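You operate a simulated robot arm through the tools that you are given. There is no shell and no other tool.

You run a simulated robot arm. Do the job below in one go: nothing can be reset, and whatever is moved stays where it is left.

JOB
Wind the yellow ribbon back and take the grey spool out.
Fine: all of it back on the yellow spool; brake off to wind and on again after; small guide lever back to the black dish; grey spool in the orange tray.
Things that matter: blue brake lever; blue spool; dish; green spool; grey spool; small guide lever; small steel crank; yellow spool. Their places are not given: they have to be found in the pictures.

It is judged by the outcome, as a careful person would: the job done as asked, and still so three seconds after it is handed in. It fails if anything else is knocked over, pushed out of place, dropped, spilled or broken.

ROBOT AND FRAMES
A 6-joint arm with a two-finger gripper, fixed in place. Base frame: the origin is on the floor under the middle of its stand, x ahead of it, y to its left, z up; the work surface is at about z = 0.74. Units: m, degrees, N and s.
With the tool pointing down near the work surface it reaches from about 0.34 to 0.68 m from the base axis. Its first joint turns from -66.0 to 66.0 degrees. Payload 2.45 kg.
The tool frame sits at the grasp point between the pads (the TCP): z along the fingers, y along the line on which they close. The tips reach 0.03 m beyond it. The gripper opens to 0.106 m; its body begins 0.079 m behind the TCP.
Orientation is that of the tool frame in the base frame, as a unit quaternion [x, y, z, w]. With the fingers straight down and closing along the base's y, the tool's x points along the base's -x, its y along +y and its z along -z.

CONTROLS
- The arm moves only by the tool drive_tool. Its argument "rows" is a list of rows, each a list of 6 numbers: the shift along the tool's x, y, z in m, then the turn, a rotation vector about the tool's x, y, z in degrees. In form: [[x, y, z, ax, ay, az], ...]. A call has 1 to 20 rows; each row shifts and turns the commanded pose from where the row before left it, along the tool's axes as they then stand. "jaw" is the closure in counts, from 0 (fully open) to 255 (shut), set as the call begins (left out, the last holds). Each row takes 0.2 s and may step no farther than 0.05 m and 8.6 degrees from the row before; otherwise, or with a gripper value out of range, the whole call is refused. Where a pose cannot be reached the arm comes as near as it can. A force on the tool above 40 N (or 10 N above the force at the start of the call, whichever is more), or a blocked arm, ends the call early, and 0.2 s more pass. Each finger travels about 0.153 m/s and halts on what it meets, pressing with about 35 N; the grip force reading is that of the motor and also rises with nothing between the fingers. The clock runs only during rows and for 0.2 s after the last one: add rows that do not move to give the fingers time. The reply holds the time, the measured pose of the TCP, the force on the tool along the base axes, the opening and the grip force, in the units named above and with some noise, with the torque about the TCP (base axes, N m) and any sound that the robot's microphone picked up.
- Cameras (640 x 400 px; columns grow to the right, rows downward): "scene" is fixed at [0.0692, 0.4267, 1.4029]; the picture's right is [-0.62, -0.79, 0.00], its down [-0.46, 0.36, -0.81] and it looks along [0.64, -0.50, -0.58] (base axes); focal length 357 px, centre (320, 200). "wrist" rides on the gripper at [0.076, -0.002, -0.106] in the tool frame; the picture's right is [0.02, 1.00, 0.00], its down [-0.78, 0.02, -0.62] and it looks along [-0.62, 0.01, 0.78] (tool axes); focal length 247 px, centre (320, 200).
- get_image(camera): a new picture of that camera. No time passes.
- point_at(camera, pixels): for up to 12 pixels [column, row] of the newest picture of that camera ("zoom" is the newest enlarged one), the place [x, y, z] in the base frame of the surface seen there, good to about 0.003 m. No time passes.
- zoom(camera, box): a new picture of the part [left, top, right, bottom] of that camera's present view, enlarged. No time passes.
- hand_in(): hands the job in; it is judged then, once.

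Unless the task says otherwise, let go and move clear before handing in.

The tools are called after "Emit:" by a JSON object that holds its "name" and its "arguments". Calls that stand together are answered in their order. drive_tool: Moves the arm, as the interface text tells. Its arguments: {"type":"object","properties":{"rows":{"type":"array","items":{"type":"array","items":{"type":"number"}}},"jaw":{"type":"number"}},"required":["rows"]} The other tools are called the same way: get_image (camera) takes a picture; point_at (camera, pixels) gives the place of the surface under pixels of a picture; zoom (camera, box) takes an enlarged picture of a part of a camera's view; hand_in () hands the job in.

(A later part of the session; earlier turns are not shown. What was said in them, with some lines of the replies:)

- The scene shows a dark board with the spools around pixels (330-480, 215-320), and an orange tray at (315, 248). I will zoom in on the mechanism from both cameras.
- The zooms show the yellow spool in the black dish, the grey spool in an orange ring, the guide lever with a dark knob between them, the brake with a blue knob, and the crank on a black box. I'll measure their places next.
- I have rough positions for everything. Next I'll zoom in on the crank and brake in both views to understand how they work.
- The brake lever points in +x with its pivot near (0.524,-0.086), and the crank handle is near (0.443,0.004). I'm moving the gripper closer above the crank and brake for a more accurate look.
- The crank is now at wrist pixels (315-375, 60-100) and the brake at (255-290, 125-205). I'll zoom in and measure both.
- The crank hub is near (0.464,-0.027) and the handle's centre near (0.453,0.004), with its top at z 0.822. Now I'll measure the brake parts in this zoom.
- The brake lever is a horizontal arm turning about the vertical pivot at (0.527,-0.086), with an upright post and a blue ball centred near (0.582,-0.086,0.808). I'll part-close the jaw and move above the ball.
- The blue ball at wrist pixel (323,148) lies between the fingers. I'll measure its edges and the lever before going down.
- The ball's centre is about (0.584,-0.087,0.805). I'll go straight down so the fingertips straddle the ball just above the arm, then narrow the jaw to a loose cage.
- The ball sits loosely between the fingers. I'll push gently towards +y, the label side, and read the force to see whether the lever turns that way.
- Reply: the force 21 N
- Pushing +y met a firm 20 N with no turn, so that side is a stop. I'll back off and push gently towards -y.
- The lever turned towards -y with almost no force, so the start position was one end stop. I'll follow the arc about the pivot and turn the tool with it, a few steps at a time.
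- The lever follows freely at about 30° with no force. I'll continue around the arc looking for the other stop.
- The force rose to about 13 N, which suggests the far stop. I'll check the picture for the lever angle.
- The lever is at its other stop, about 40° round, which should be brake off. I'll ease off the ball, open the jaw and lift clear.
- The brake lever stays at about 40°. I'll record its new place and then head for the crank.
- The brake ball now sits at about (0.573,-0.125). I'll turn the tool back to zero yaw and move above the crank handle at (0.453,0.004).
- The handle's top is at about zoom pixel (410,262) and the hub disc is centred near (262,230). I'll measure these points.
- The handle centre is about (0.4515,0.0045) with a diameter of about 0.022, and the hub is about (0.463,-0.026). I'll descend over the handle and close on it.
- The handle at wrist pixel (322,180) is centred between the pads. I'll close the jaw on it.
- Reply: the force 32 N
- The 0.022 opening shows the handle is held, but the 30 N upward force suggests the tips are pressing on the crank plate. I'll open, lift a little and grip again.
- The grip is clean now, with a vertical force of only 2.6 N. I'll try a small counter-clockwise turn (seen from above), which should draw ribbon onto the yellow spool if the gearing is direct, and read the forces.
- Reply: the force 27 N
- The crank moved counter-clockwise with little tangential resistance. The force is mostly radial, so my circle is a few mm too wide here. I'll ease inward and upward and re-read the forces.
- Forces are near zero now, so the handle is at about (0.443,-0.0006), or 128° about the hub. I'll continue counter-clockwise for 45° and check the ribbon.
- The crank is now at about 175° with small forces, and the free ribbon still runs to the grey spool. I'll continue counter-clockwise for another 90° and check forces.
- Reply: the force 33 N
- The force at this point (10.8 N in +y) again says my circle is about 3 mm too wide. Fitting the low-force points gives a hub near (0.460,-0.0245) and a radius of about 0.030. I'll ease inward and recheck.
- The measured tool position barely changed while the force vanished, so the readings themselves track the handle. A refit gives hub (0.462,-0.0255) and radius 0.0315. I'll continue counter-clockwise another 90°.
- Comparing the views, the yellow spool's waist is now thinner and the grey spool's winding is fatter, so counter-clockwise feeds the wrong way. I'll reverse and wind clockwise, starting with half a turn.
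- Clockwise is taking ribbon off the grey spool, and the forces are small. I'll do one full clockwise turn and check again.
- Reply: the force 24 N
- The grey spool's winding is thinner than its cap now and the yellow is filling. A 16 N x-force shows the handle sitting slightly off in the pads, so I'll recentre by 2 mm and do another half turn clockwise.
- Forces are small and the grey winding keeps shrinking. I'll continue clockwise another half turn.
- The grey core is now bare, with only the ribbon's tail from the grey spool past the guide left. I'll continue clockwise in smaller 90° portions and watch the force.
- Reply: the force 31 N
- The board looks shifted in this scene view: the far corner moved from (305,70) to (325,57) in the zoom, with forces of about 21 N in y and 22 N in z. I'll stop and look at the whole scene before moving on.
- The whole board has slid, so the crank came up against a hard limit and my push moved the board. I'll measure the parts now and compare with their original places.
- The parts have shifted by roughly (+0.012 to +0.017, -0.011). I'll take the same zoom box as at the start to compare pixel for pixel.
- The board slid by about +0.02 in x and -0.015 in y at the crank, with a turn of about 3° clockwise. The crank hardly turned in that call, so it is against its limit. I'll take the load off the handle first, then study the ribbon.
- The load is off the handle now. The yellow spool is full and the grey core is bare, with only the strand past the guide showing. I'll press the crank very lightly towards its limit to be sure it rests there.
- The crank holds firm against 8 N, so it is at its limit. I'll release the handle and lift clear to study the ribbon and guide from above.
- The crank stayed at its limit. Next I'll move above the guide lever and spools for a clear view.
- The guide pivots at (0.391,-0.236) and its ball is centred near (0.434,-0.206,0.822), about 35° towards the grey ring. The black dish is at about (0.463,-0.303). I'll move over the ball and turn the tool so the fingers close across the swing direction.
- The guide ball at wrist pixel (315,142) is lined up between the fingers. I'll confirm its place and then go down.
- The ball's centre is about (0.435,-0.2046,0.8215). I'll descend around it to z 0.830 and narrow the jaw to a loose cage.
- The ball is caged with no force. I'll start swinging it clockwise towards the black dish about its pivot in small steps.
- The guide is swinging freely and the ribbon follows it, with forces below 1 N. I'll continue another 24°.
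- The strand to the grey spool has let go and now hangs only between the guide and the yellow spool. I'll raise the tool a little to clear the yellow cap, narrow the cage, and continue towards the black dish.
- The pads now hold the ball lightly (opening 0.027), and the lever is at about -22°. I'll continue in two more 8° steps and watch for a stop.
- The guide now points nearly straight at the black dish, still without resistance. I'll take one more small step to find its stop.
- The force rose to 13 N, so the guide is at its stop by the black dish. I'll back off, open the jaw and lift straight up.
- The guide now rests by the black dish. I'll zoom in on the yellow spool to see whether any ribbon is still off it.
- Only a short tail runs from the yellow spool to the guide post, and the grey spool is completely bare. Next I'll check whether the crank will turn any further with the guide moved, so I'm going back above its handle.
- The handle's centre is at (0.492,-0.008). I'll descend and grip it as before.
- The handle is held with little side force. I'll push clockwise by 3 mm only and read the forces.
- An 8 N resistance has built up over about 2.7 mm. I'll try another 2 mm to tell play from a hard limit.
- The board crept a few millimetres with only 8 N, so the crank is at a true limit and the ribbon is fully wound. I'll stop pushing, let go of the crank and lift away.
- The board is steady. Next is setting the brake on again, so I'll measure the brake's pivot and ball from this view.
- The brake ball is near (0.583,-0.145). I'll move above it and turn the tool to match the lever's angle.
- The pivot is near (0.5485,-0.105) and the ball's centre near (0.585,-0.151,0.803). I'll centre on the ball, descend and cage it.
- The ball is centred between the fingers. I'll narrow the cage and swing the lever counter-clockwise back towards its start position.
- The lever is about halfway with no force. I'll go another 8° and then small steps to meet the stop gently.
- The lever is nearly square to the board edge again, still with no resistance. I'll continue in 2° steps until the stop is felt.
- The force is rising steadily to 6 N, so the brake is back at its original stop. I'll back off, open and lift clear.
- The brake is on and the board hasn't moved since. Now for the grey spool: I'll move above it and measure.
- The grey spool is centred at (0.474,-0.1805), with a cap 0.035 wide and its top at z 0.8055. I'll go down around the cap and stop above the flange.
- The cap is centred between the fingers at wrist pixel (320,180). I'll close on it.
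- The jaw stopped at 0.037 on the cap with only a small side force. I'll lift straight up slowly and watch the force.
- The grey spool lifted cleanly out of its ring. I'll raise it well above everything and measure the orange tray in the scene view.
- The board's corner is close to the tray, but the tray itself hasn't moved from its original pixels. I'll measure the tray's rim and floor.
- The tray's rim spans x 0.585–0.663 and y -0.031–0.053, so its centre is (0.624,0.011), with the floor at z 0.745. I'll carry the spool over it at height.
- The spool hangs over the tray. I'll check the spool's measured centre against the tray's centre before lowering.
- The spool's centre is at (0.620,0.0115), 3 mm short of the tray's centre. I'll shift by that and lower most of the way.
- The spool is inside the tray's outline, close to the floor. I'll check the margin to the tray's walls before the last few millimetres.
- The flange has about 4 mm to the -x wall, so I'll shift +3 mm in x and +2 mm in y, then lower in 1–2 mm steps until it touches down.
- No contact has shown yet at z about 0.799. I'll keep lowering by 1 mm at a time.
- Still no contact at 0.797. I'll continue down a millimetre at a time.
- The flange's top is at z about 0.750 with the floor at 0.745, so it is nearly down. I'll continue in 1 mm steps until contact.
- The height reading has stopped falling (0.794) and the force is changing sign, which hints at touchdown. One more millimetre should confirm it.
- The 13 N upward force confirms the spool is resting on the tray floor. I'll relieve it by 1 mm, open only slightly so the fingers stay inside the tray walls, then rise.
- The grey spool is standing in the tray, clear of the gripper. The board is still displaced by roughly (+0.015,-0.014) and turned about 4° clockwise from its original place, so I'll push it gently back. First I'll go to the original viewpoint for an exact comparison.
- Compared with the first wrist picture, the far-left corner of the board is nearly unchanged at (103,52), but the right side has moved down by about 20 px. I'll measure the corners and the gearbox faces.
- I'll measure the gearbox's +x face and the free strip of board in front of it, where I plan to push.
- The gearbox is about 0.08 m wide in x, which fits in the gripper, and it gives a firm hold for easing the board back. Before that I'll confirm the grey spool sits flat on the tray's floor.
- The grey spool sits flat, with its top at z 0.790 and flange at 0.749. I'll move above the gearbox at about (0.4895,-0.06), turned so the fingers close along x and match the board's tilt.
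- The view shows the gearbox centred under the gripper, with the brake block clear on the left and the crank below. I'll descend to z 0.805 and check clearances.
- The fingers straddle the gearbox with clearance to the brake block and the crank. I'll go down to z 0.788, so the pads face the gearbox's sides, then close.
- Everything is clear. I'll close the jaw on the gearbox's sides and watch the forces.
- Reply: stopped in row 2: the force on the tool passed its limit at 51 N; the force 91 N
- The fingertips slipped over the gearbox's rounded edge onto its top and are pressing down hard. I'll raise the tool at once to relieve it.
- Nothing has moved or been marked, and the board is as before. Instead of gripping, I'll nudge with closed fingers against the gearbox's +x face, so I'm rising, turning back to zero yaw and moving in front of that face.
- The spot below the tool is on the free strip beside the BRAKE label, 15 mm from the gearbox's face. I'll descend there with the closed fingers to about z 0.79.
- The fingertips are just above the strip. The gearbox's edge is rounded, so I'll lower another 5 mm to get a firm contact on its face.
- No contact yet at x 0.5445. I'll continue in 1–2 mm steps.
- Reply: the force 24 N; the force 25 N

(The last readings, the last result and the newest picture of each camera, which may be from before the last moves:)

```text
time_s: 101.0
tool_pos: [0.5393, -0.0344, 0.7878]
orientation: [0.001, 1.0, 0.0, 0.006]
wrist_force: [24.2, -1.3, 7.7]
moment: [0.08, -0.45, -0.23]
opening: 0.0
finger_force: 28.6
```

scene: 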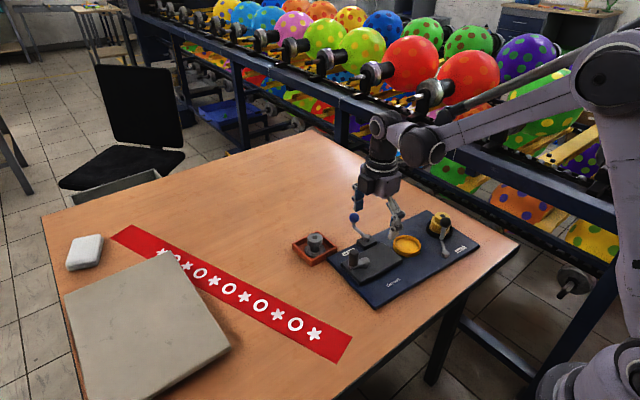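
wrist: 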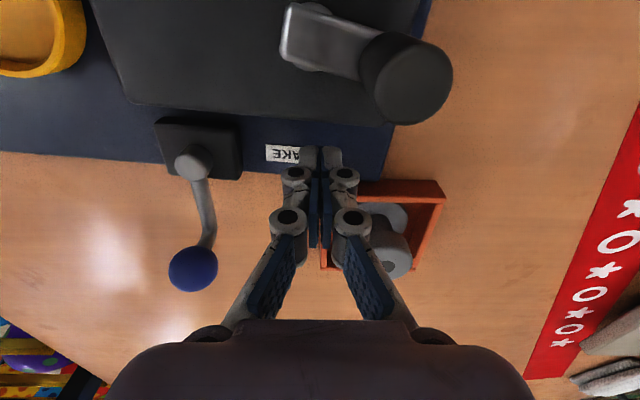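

Contact is made and the board slides at about 22–24 N. I'll continue in small steps and compare pictures.

Emit:
{"name": "drive_tool", "arguments": {"rows": [[0.002, 0, 0, 0, 0, 0], [0.002, 0, 0, 0, 0, 0], [0.002, 0, 0, 0, 0, 0], [0, 0, 0, 0, 0, 0]]}}

Emit:
{"name": "zoom", "arguments": {"camera": "scene", "box": [280, 200, 490, 330]}}

```text
time_s: 102.0
tool_pos: [0.533, -0.0332, 0.7872]
orientation: [0.0, 1.0, -0.001, 0.005]
wrist_force: [20.4, 1.2, 1.1]
moment: [0.01, -0.48, -0.25]
opening: 0.0
finger_force: 28.4
```

```text
3.05 times, centred on (385, 265) of scene
```

zoom: 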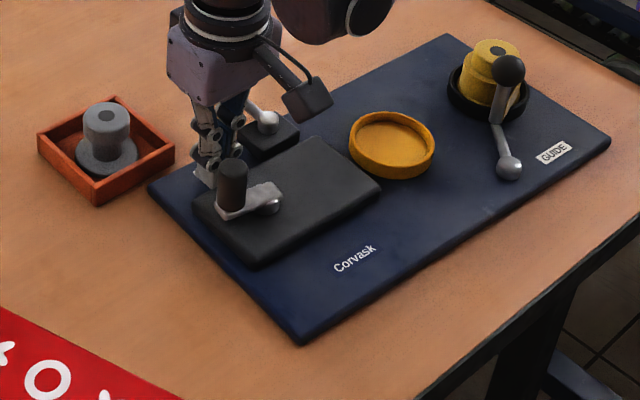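

The board is moving back: the bottom corner went from (291,335) to (303,342), with a target of (313,367). I'll continue.

Emit:
{"name": "drive_tool", "arguments": {"rows": [[0.002, 0, 0, 0, 0, 0], [0.002, 0, 0, 0, 0, 0], [0.002, 0, 0, 0, 0, 0], [0.002, 0, 0, 0, 0, 0], [0, 0, 0, 0, 0, 0]]}}

Emit:
{"name": "zoom", "arguments": {"camera": "scene", "box": [280, 200, 490, 330]}}

```text
time_s: 103.2
tool_pos: [0.5252, -0.0342, 0.7868]
orientation: [-0.001, 1.0, 0.001, 0.004]
wrist_force: [20.6, 2.4, 4.7]
moment: [0.08, -0.49, -0.28]
opening: 0.0
finger_force: 28.5
```

```text
3.05 times, centred on (385, 265) of scene
```

zoom: 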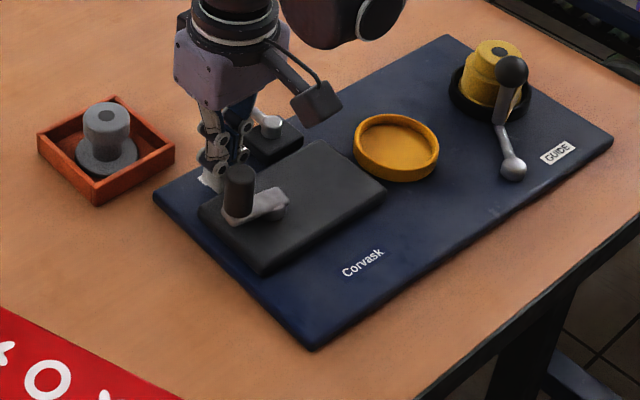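

The board needs about 10 mm more at this push point. The other end is already right in x, so I'll continue and recheck.

Emit:
{"name": "drive_tool", "arguments": {"rows": [[0.002, 0, 0, 0, 0, 0], [0.002, 0, 0, 0, 0, 0], [0.002, 0, 0, 0, 0, 0], [0.002, 0, 0, 0, 0, 0], [0, 0, 0, 0, 0, 0]]}}

Emit:
{"name": "zoom", "arguments": {"camera": "scene", "box": [280, 200, 490, 330]}}

```text
time_s: 104.5
tool_pos: [0.517, -0.0341, 0.786]
orientation: [-0.001, 1.0, -0.001, 0.004]
wrist_force: [21.3, 1.9, 3.2]
moment: [-0.11, -0.45, -0.09]
opening: 0.0061
finger_force: 28.3
```

```text
3.05 times, centred on (385, 265) of scene
```

zoom: 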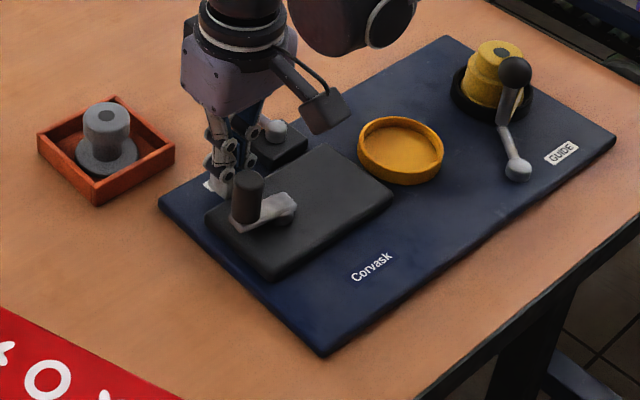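

x and angle are nearly restored, about 1.5 mm and 0.5° left at this end. I'll give one last small nudge, then back away and lift.

Emit:
{"name": "drive_tool", "arguments": {"rows": [[0.0018, 0, 0, 0, 0, 0], [0, 0, 0, 0, 0, 0], [-0.004, 0, 0, 0, 0, 0], [-0.006, 0, 0, 0, 0, 0], [0, 0, -0.02, 0, 0, 0], [0, 0, -0.03, 0, 0, 0], [0, 0, -0.04, 0, 0, 0], [0, 0, 0, 0, 0, 0]]}}

Emit:
{"name": "zoom", "arguments": {"camera": "scene", "box": [280, 200, 490, 330]}}

Emit:
{"name": "get_image", "arguments": {"camera": "wrist"}}

```text
time_s: 106.2
tool_pos: [0.5232, -0.0367, 0.8759]
orientation: [-0.001, 1.0, 0.0, 0.001]
wrist_force: [-0.4, -0.2, -0.1]
moment: [-0.03, -0.02, 0.02]
opening: 0.0002
finger_force: 28.7
```

```text
3.05 times, centred on (385, 265) of scene
```

zoom: 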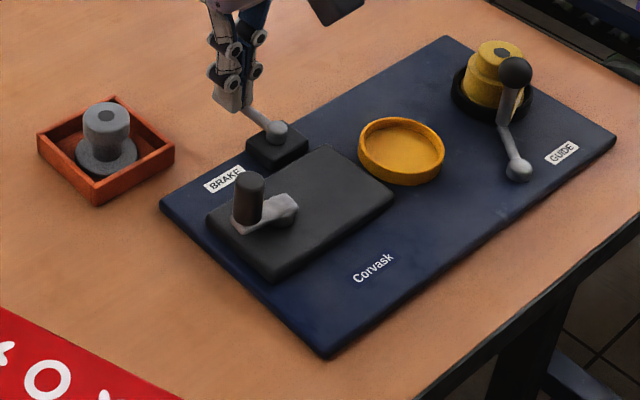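

```text
taken
```

wrist: 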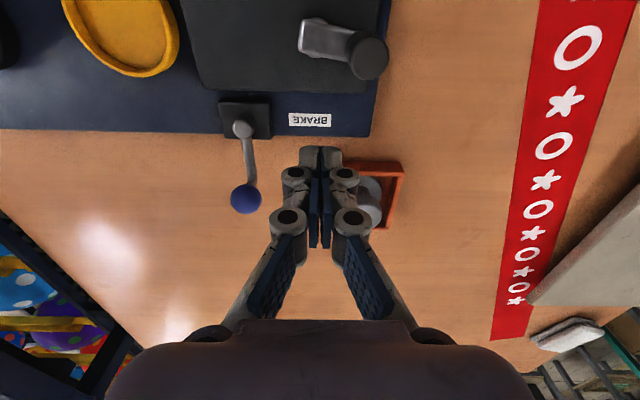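

x and angle are now within about 1 mm, and what remains is a shift of about +0.0155 in y. I'll push from the board's -y edge near x 0.46, but first I'll check what stands beyond that side of the table.

Emit:
{"name": "get_image", "arguments": {"camera": "scene"}}

Emit:
{"name": "point_at", "arguments": {"camera": "scene", "pixels": [[470, 175], [500, 190], [540, 210], [580, 230], [450, 190], [480, 205], [515, 242], [490, 225], [600, 240], [440, 160]]}}

```text
taken
```

scene: 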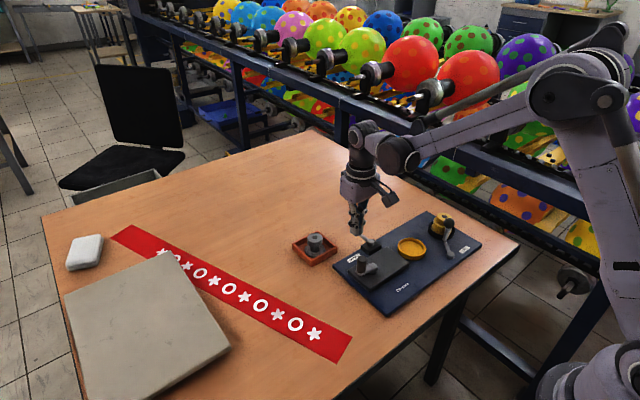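

```text
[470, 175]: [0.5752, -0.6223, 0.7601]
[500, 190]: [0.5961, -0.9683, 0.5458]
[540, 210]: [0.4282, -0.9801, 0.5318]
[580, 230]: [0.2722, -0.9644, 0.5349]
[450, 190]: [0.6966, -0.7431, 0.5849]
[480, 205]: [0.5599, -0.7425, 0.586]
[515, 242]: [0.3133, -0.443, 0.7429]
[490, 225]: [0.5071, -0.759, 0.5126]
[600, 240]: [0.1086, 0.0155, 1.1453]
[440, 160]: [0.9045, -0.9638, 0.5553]
```

The rail is far off (y about -0.62) and the table reaches y -0.44, so there is room. I'll go up and over to the -y side of the board, then turn the tool.

Emit:
{"name": "drive_tool", "arguments": {"rows": [[0, 0, -0.035, 0, 0, 0], [0, 0, -0.04, 0, 0, 0], [0.007, -0.039, 0, 0, 0, 0], [0.007, -0.039, 0, 0, 0, 0], [0.007, -0.039, 0, 0, 0, 0], [0.007, -0.039, 0, 0, 0, 0], [0.007, -0.039, 0, 0, 0, 0], [0.007, -0.039, 0, 0, 0, 0], [0.007, -0.039, 0, 0, 0, 0], [0.007, -0.039, 0, 0, 0, 0], [0.007, -0.039, 0, 0, 0, 0], [0, 0, 0, 0, 0, 0]], "jaw": 255}}

Emit:
{"name": "drive_tool", "arguments": {"rows": [[0, 0, 0, 0, 0, -8.2], [0, 0, 0, 0, 0, -8.2], [0, 0, 0, 0, 0, -8.2], [0, 0, 0, 0, 0, -8.2], [0, 0, 0, 0, 0, -8.2], [0, 0, 0, 0, 0, -8.2], [0, 0, 0, 0, 0, -8.2], [0, 0, 0, 0, 0, -8.2], [0, 0, 0, 0, 0, -8.2], [0, 0, 0, 0, 0, -8.2], [0, 0, 0, 0, 0, -8], [0, 0, 0, 0, 0, 0]], "jaw": 255}}

Emit:
{"name": "get_image", "arguments": {"camera": "wrist"}}

Emit:
{"name": "get_image", "arguments": {"camera": "scene"}}

```text
time_s: 108.8
tool_pos: [0.4607, -0.3859, 0.9485]
orientation: [0.0, 1.0, -0.001, 0.001]
wrist_force: [0.3, -0.3, 0.1]
moment: [0.04, 0.0, 0.02]
opening: 0.0003
finger_force: 28.5
```

```text
time_s: 111.5
tool_pos: [0.4601, -0.3855, 0.9518]
orientation: [0.708, -0.706, 0.0, 0.0]
wrist_force: [0.6, -0.1, 1.1]
moment: [0.01, 0.01, 0.0]
opening: 0.0001
finger_force: 28.6
```

```text
taken
```

wrist: 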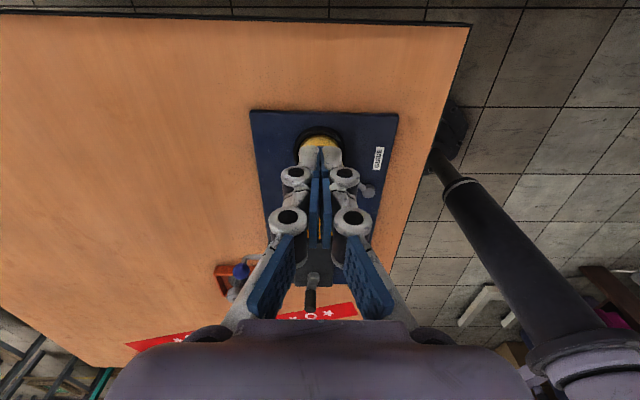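

```text
taken
```

scene: 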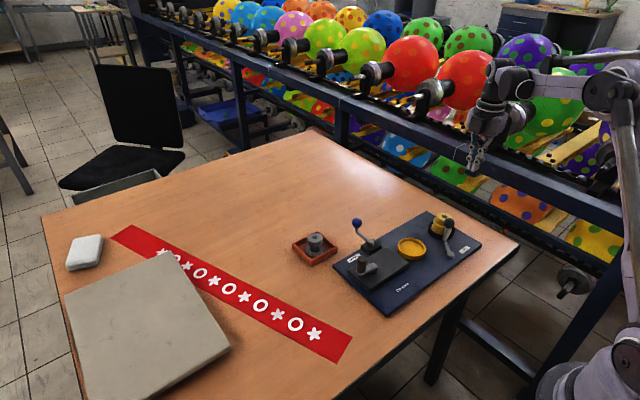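

The board's -y edge shows at wrist row 112, and the tool will land about 3 cm outside it. I'll measure the edge and then descend beside it.

Emit:
{"name": "point_at", "arguments": {"camera": "wrist", "pixels": [[270, 114], [320, 115], [385, 116], [320, 105], [320, 95], [253, 112], [396, 114]]}}

```text
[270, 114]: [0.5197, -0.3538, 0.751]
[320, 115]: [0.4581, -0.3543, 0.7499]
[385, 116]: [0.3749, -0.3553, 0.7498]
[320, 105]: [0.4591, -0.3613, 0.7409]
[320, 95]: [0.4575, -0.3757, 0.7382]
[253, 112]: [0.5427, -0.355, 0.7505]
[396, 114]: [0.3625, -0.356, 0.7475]
```

The edge is at y about -0.3555 and runs parallel to x. I'll descend beside it at y -0.385, slowly near the table.

Emit:
{"name": "drive_tool", "arguments": {"rows": [[0, 0, 0.04, 0, 0, 0], [0, 0, 0.04, 0, 0, 0], [0, 0, 0.04, 0, 0, 0], [0, 0, 0.03, 0, 0, 0], [0, 0, 0.015, 0, 0, 0], [0, 0, 0.005, 0, 0, 0], [0, 0, 0, 0, 0, 0]], "jaw": 255}}

Emit:
{"name": "get_image", "arguments": {"camera": "wrist"}}

Emit:
{"name": "zoom", "arguments": {"camera": "scene", "box": [390, 180, 520, 280]}}

```text
time_s: 113.0
tool_pos: [0.4589, -0.3859, 0.7827]
orientation: [0.708, -0.707, 0.001, 0.0]
wrist_force: [0.4, 0.1, -0.2]
moment: [0.02, 0.0, -0.06]
opening: 0.0
finger_force: 28.2
```

```text
taken
```

wrist: 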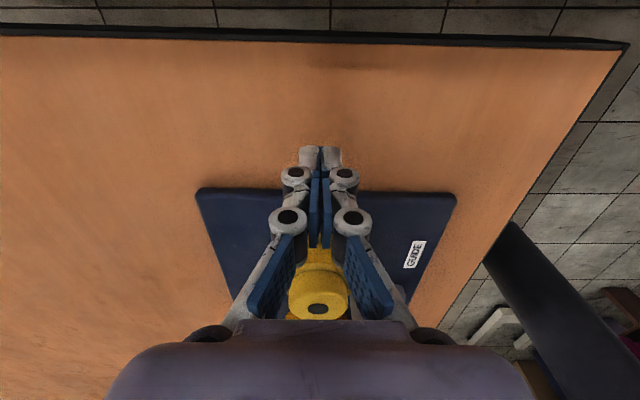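

```text
4.00 times, centred on (455, 230) of scene
```

zoom: 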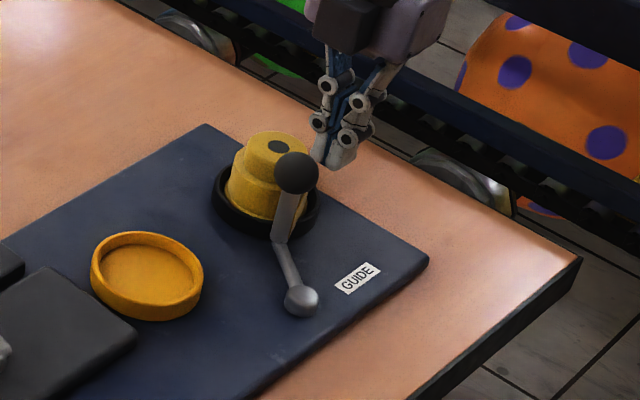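

The fingertips are outside the board with the yellow spool well clear. I'll lower the last few millimetres in small steps, watching for table contact.

Emit:
{"name": "drive_tool", "arguments": {"rows": [[0, 0, 0.003, 0, 0, 0], [0, 0, 0.002, 0, 0, 0], [0, 0, 0, 0, 0, 0]]}}

Emit:
{"name": "drive_tool", "arguments": {"rows": [[0, 0, 0.002, 0, 0, 0], [0, 0, 0.0015, 0, 0, 0], [0, 0, 0, 0, 0, 0]]}}

```text
time_s: 113.8
tool_pos: [0.4611, -0.3854, 0.7771]
orientation: [0.707, -0.707, 0.0, -0.001]
wrist_force: [-0.9, -0.6, 0.1]
moment: [0.01, -0.01, 0.03]
opening: 0.0
finger_force: 28.4
```

```text
time_s: 114.7
tool_pos: [0.4594, -0.3851, 0.7728]
orientation: [-0.707, 0.708, -0.001, 0.0]
wrist_force: [-0.2, 0.0, 0.5]
moment: [0.02, -0.03, -0.03]
opening: 0.0
finger_force: 28.5
```

The tips are at about z 0.743 with no contact on the table. I'll approach the edge in the +y direction, which is tool -x.

Emit:
{"name": "drive_tool", "arguments": {"rows": [[-0.005, 0, 0, 0, 0, 0], [-0.005, 0, 0, 0, 0, 0], [-0.003, 0, 0, 0, 0, 0], [0, 0, 0, 0, 0, 0]]}}

Emit:
{"name": "drive_tool", "arguments": {"rows": [[-0.002, 0, 0, 0, 0, 0], [-0.002, 0, 0, 0, 0, 0], [0, 0, 0, 0, 0, 0]]}}

Emit:
{"name": "drive_tool", "arguments": {"rows": [[-0.002, 0, 0, 0, 0, 0], [-0.002, 0, 0, 0, 0, 0], [0, 0, 0, 0, 0, 0]]}}

```text
time_s: 115.7
tool_pos: [0.4606, -0.371, 0.7725]
orientation: [-0.707, 0.707, -0.001, 0.001]
wrist_force: [0.5, 0.1, 0.3]
moment: [0.0, -0.01, 0.0]
opening: 0.0
finger_force: 28.5
```

```text
time_s: 116.5
tool_pos: [0.4628, -0.3678, 0.7726]
orientation: [0.707, -0.707, 0.0, -0.001]
wrist_force: [0.1, -0.2, 0.7]
moment: [0.01, 0.0, 0.0]
opening: 0.0002
finger_force: 28.9
```

```text
time_s: 117.2
tool_pos: [0.461, -0.3667, 0.7737]
orientation: [-0.706, 0.708, -0.003, -0.001]
wrist_force: [8.3, -23.0, -4.9]
moment: [-0.53, -0.01, -0.1]
opening: 0.006
finger_force: 28.4
```

Contact was made at y -0.367 with 23 N. I'll push +y in 2 mm steps and check the pictures.

Emit:
{"name": "drive_tool", "arguments": {"rows": [[-0.002, 0, 0, 0, 0, 0], [-0.002, 0, 0, 0, 0, 0], [-0.002, 0, 0, 0, 0, 0], [0, 0, 0, 0, 0, 0]]}}

Emit:
{"name": "zoom", "arguments": {"camera": "scene", "box": [280, 200, 490, 330]}}

```text
time_s: 118.2
tool_pos: [0.4588, -0.3614, 0.7724]
orientation: [-0.706, 0.708, -0.003, -0.003]
wrist_force: [-1.9, -28.0, 8.6]
moment: [-0.49, -0.16, 0.02]
opening: 0.006
finger_force: 28.4
```

```text
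3.05 times, centred on (385, 265) of scene
```

zoom: 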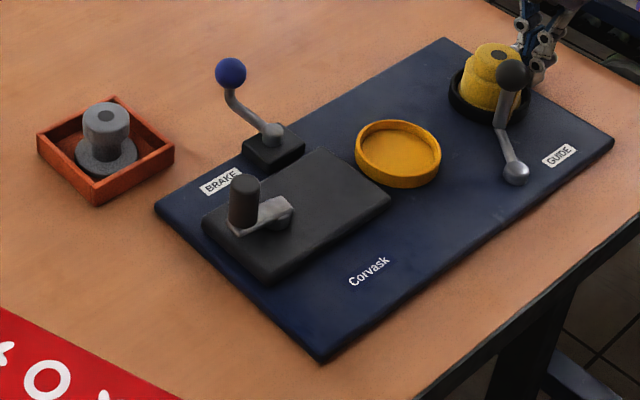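

The board is sliding straight: BRAKE went from (224,179) to (220,181), with a target of (211,188). I'll continue pushing.

Emit:
{"name": "drive_tool", "arguments": {"rows": [[-0.002, 0, 0, 0, 0, 0], [-0.002, 0, 0, 0, 0, 0], [-0.002, 0, 0, 0, 0, 0], [0, 0, 0, 0, 0, 0]]}}

Emit:
{"name": "zoom", "arguments": {"camera": "scene", "box": [280, 200, 490, 330]}}

```text
time_s: 119.2
tool_pos: [0.4592, -0.3569, 0.7724]
orientation: [-0.705, 0.709, -0.005, -0.003]
wrist_force: [1.9, -32.8, 15.6]
moment: [-0.56, 0.1, 0.01]
opening: 0.0061
finger_force: 28.7
```

```text
3.05 times, centred on (385, 265) of scene
```

zoom: 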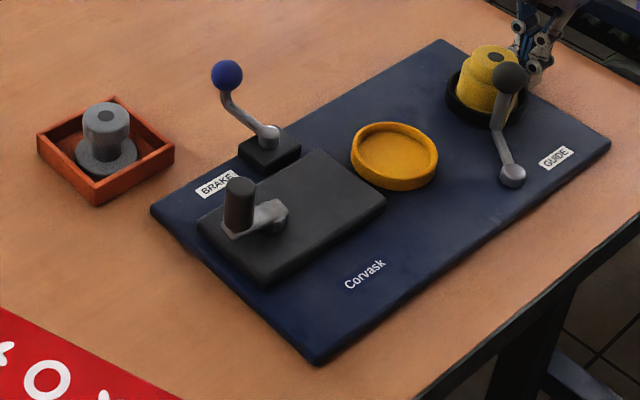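

About 5 mm remains, with BRAKE at (216,184) and a target of (211,188). I'll do two more 2 mm steps.

Emit:
{"name": "drive_tool", "arguments": {"rows": [[-0.002, 0, -0.0005, 0, 0, 0], [-0.002, 0, -0.0005, 0, 0, 0], [0, 0, 0, 0, 0, 0]]}}

Emit:
{"name": "zoom", "arguments": {"camera": "scene", "box": [280, 200, 490, 330]}}

```text
time_s: 120.0
tool_pos: [0.4607, -0.351, 0.7721]
orientation: [-0.706, 0.708, -0.003, -0.003]
wrist_force: [-1.4, -26.0, -3.7]
moment: [-0.63, -0.11, 0.0]
opening: 0.006
finger_force: 29.2
```

```text
3.05 times, centred on (385, 265) of scene
```

zoom: 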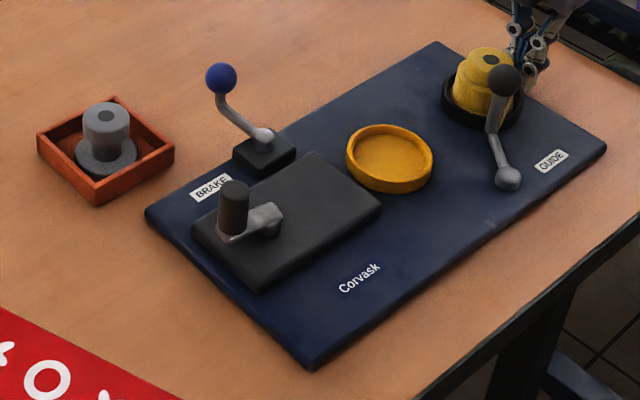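

All the board marks match the original picture: BRAKE (211,188), Corvask (359,278), GUIDE (550,160) and the bottom corner (312,367). The blue ball is back at its original pixel too. I'll back off and lift clear.

Emit:
{"name": "drive_tool", "arguments": {"rows": [[0.003, 0, 0, 0, 0, 0], [0.006, 0, 0, 0, 0, 0], [0.008, 0, 0, 0, 0, 0], [0, 0, -0.03, 0, 0, 0], [0, 0, -0.04, 0, 0, 0], [0, 0, -0.04, 0, 0, 0], [0, 0, -0.04, 0, 0, 0], [0, 0, -0.04, 0, 0, 0], [0, 0, 0, 0, 0, 0]], "jaw": 255}}

Emit:
{"name": "drive_tool", "arguments": {"rows": [[0, 0, 0, 0, 0, 8.2], [0, 0, 0, 0, 0, 8.2], [0, 0, 0, 0, 0, 8.2], [0, 0, 0, 0, 0, 8.2], [0, 0, 0, 0, 0, 8.2], [0, 0, 0, 0, 0, 8.2], [0, 0, 0, 0, 0, 8.2], [0, 0, 0, 0, 0, 8.2], [0, 0, 0, 0, 0, 8.2], [0, 0, 0, 0, 0, 8.2], [0, 0, 0, 0, 0, 8], [0, 0, 0, 0, 0, 0]], "jaw": 140}}

Emit:
{"name": "get_image", "arguments": {"camera": "scene"}}

Emit:
{"name": "zoom", "arguments": {"camera": "scene", "box": [280, 200, 490, 330]}}

```text
time_s: 122.0
tool_pos: [0.4599, -0.3634, 0.9623]
orientation: [0.707, -0.707, 0.001, -0.001]
wrist_force: [-0.4, -0.4, 0.0]
moment: [0.03, 0.0, 0.0]
opening: 0.0
finger_force: 28.7
```

```text
time_s: 124.7
tool_pos: [0.4613, -0.3651, 0.9624]
orientation: [0.001, 1.0, 0.0, 0.001]
wrist_force: [-0.4, 0.0, -0.2]
moment: [0.0, 0.02, 0.01]
opening: 0.0478
finger_force: 0.0
```

```text
taken
```

scene: 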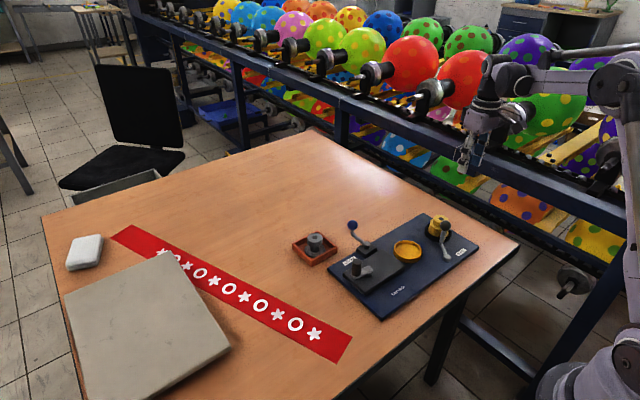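

```text
3.05 times, centred on (385, 265) of scene
```

zoom: 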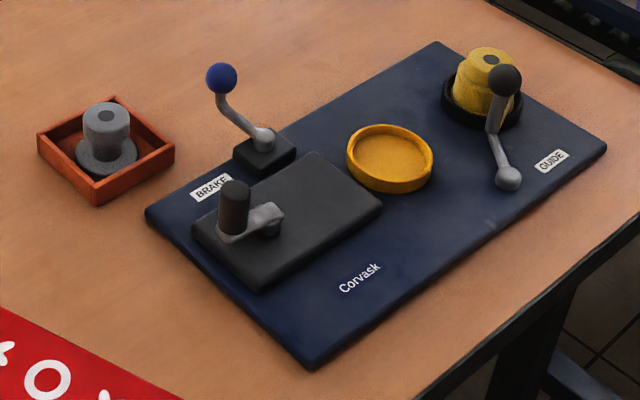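

The whole unit matches its starting place, with the grey spool in the tray. I'll move the arm clear to its start pose for a last close look at the levers and the ribbon.

Emit:
{"name": "drive_tool", "arguments": {"rows": [[0.005, 0.04, -0.01, 0, 0, 0], [0.01, 0.04, -0.012, 0, 0, 0], [0.01, 0.04, -0.012, 0, 0, 0], [0.01, 0.04, -0.012, 0, 0, 0], [0.01, 0.04, -0.012, 0, 0, 0], [0.01, 0.04, -0.012, 0, 0, 0], [0.01, 0.04, -0.012, 0, 0, 0], [0.01, 0.04, -0.012, 0, 0, 0], [0.012, 0.03, -0.012, 0, 0, 0], [0, 0, 0, 0, 0, 0]], "jaw": 0}}

Emit:
{"name": "get_image", "arguments": {"camera": "wrist"}}

Emit:
{"name": "zoom", "arguments": {"camera": "wrist", "box": [100, 40, 360, 220]}}

Emit:
{"name": "zoom", "arguments": {"camera": "scene", "box": [405, 205, 485, 265]}}

```text
time_s: 126.8
tool_pos: [0.3737, -0.0162, 1.0702]
orientation: [0.0, 1.0, 0.001, 0.001]
wrist_force: [0.8, -0.4, 0.3]
moment: [-0.06, 0.0, -0.02]
opening: 0.1061
finger_force: 0.1
```

```text
taken
```

wrist: 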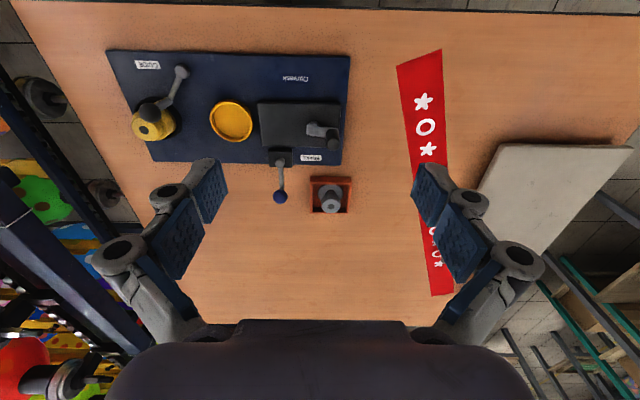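

```text
2.22 times, centred on (230, 130) of wrist
```

zoom: 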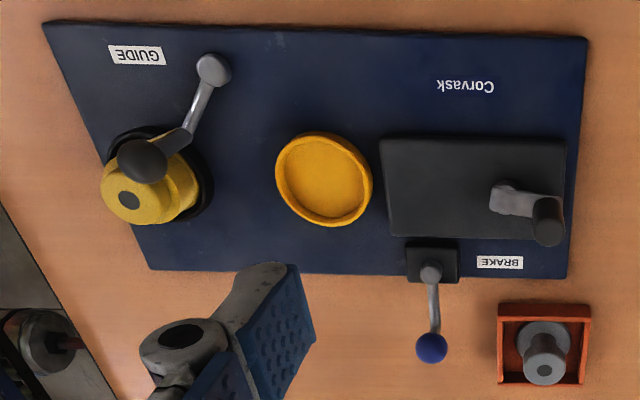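

```text
6.67 times, centred on (445, 235) of scene
```

zoom: 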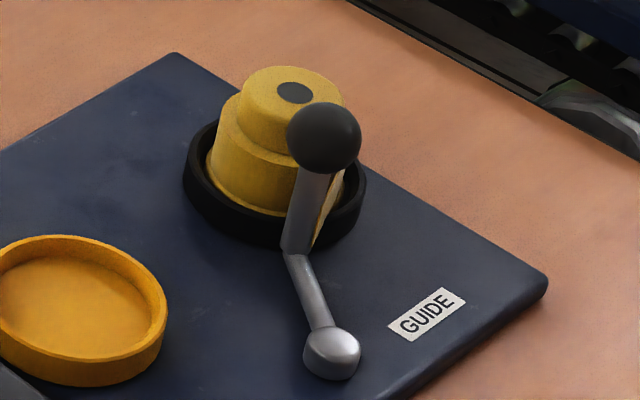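

Everything matches the starting layout. As a last check that the crank hasn't crept back from its limit, I'll zoom in and measure its angle.

Emit:
{"name": "zoom", "arguments": {"camera": "wrist", "box": [240, 80, 370, 220]}}

```text
2.86 times, centred on (305, 150) of wrist
```

zoom: 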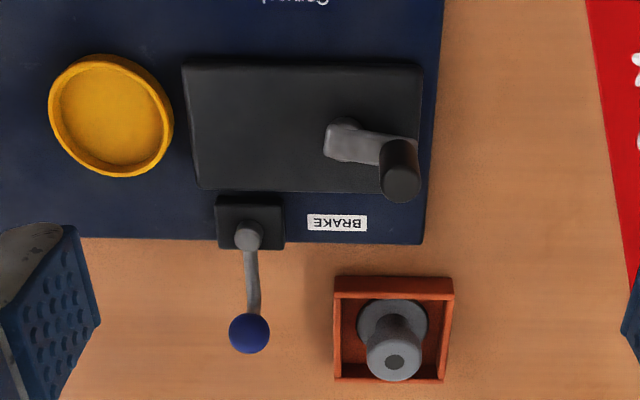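

Emit:
{"name": "point_at", "arguments": {"camera": "zoom", "pixels": [[402, 184], [388, 184], [416, 184], [402, 172], [402, 198], [340, 143], [330, 142], [348, 122], [400, 148], [250, 235], [250, 333], [360, 150]]}}

```text
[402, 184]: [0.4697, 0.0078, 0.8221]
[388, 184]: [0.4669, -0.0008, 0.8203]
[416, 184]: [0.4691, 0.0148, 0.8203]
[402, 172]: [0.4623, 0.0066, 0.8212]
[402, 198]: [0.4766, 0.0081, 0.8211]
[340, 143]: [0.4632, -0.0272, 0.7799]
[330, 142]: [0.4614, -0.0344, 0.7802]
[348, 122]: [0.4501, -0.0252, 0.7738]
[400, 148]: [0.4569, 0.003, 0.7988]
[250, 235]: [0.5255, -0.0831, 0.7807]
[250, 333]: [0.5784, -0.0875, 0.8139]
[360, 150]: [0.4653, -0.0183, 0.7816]
```

The crank handle is at (0.4695,0.007), the same spot where it met its limit, so the ribbon is still fully wound. The brake ball is at (0.578,-0.087) as at the start, the guide rests by the black dish and the grey spool stands in the tray. The arm is clear, so I'm handing in.

Emit:
{"name": "hand_in", "arguments": {}}

```text
The job is handed in.
```

The yellow ribbon is wound back and the grey spool is in the orange tray, but the board got pushed out of place along the way and I had to push it back.

- **Ribbon:** I wound it clockwise until the crank met its limit and the grey core was bare. A short tail of about 2–3 cm still runs from the yellow spool to the guide post. The crank would not turn further after I moved the guide, so I took that as fully wound.
- **Brake:** I swung it off before winding, and afterwards set it back at its original stop.
- **Guide lever:** It is at its stop beside the black dish.
- **Grey spool:** It stands flat on the tray floor.

**What went wrong:**
- **Crank direction:** I first turned the crank the wrong way for about two-thirds of a turn before seeing ribbon going onto the grey spool.
- **Board moved:** At the crank's limit my push slid the whole board about 2–3 cm and turned it about 4°. I nudged it back until its labels and corners matched the first picture, to within a millimetre or two.
- **Pressed on the gearbox:** While trying to grip the gearbox for that, the fingertips slipped onto its top and pressed down with about 90 N for a moment. I saw no damage.

I never saw the blue or green spool in any picture, and the job didn't need them.
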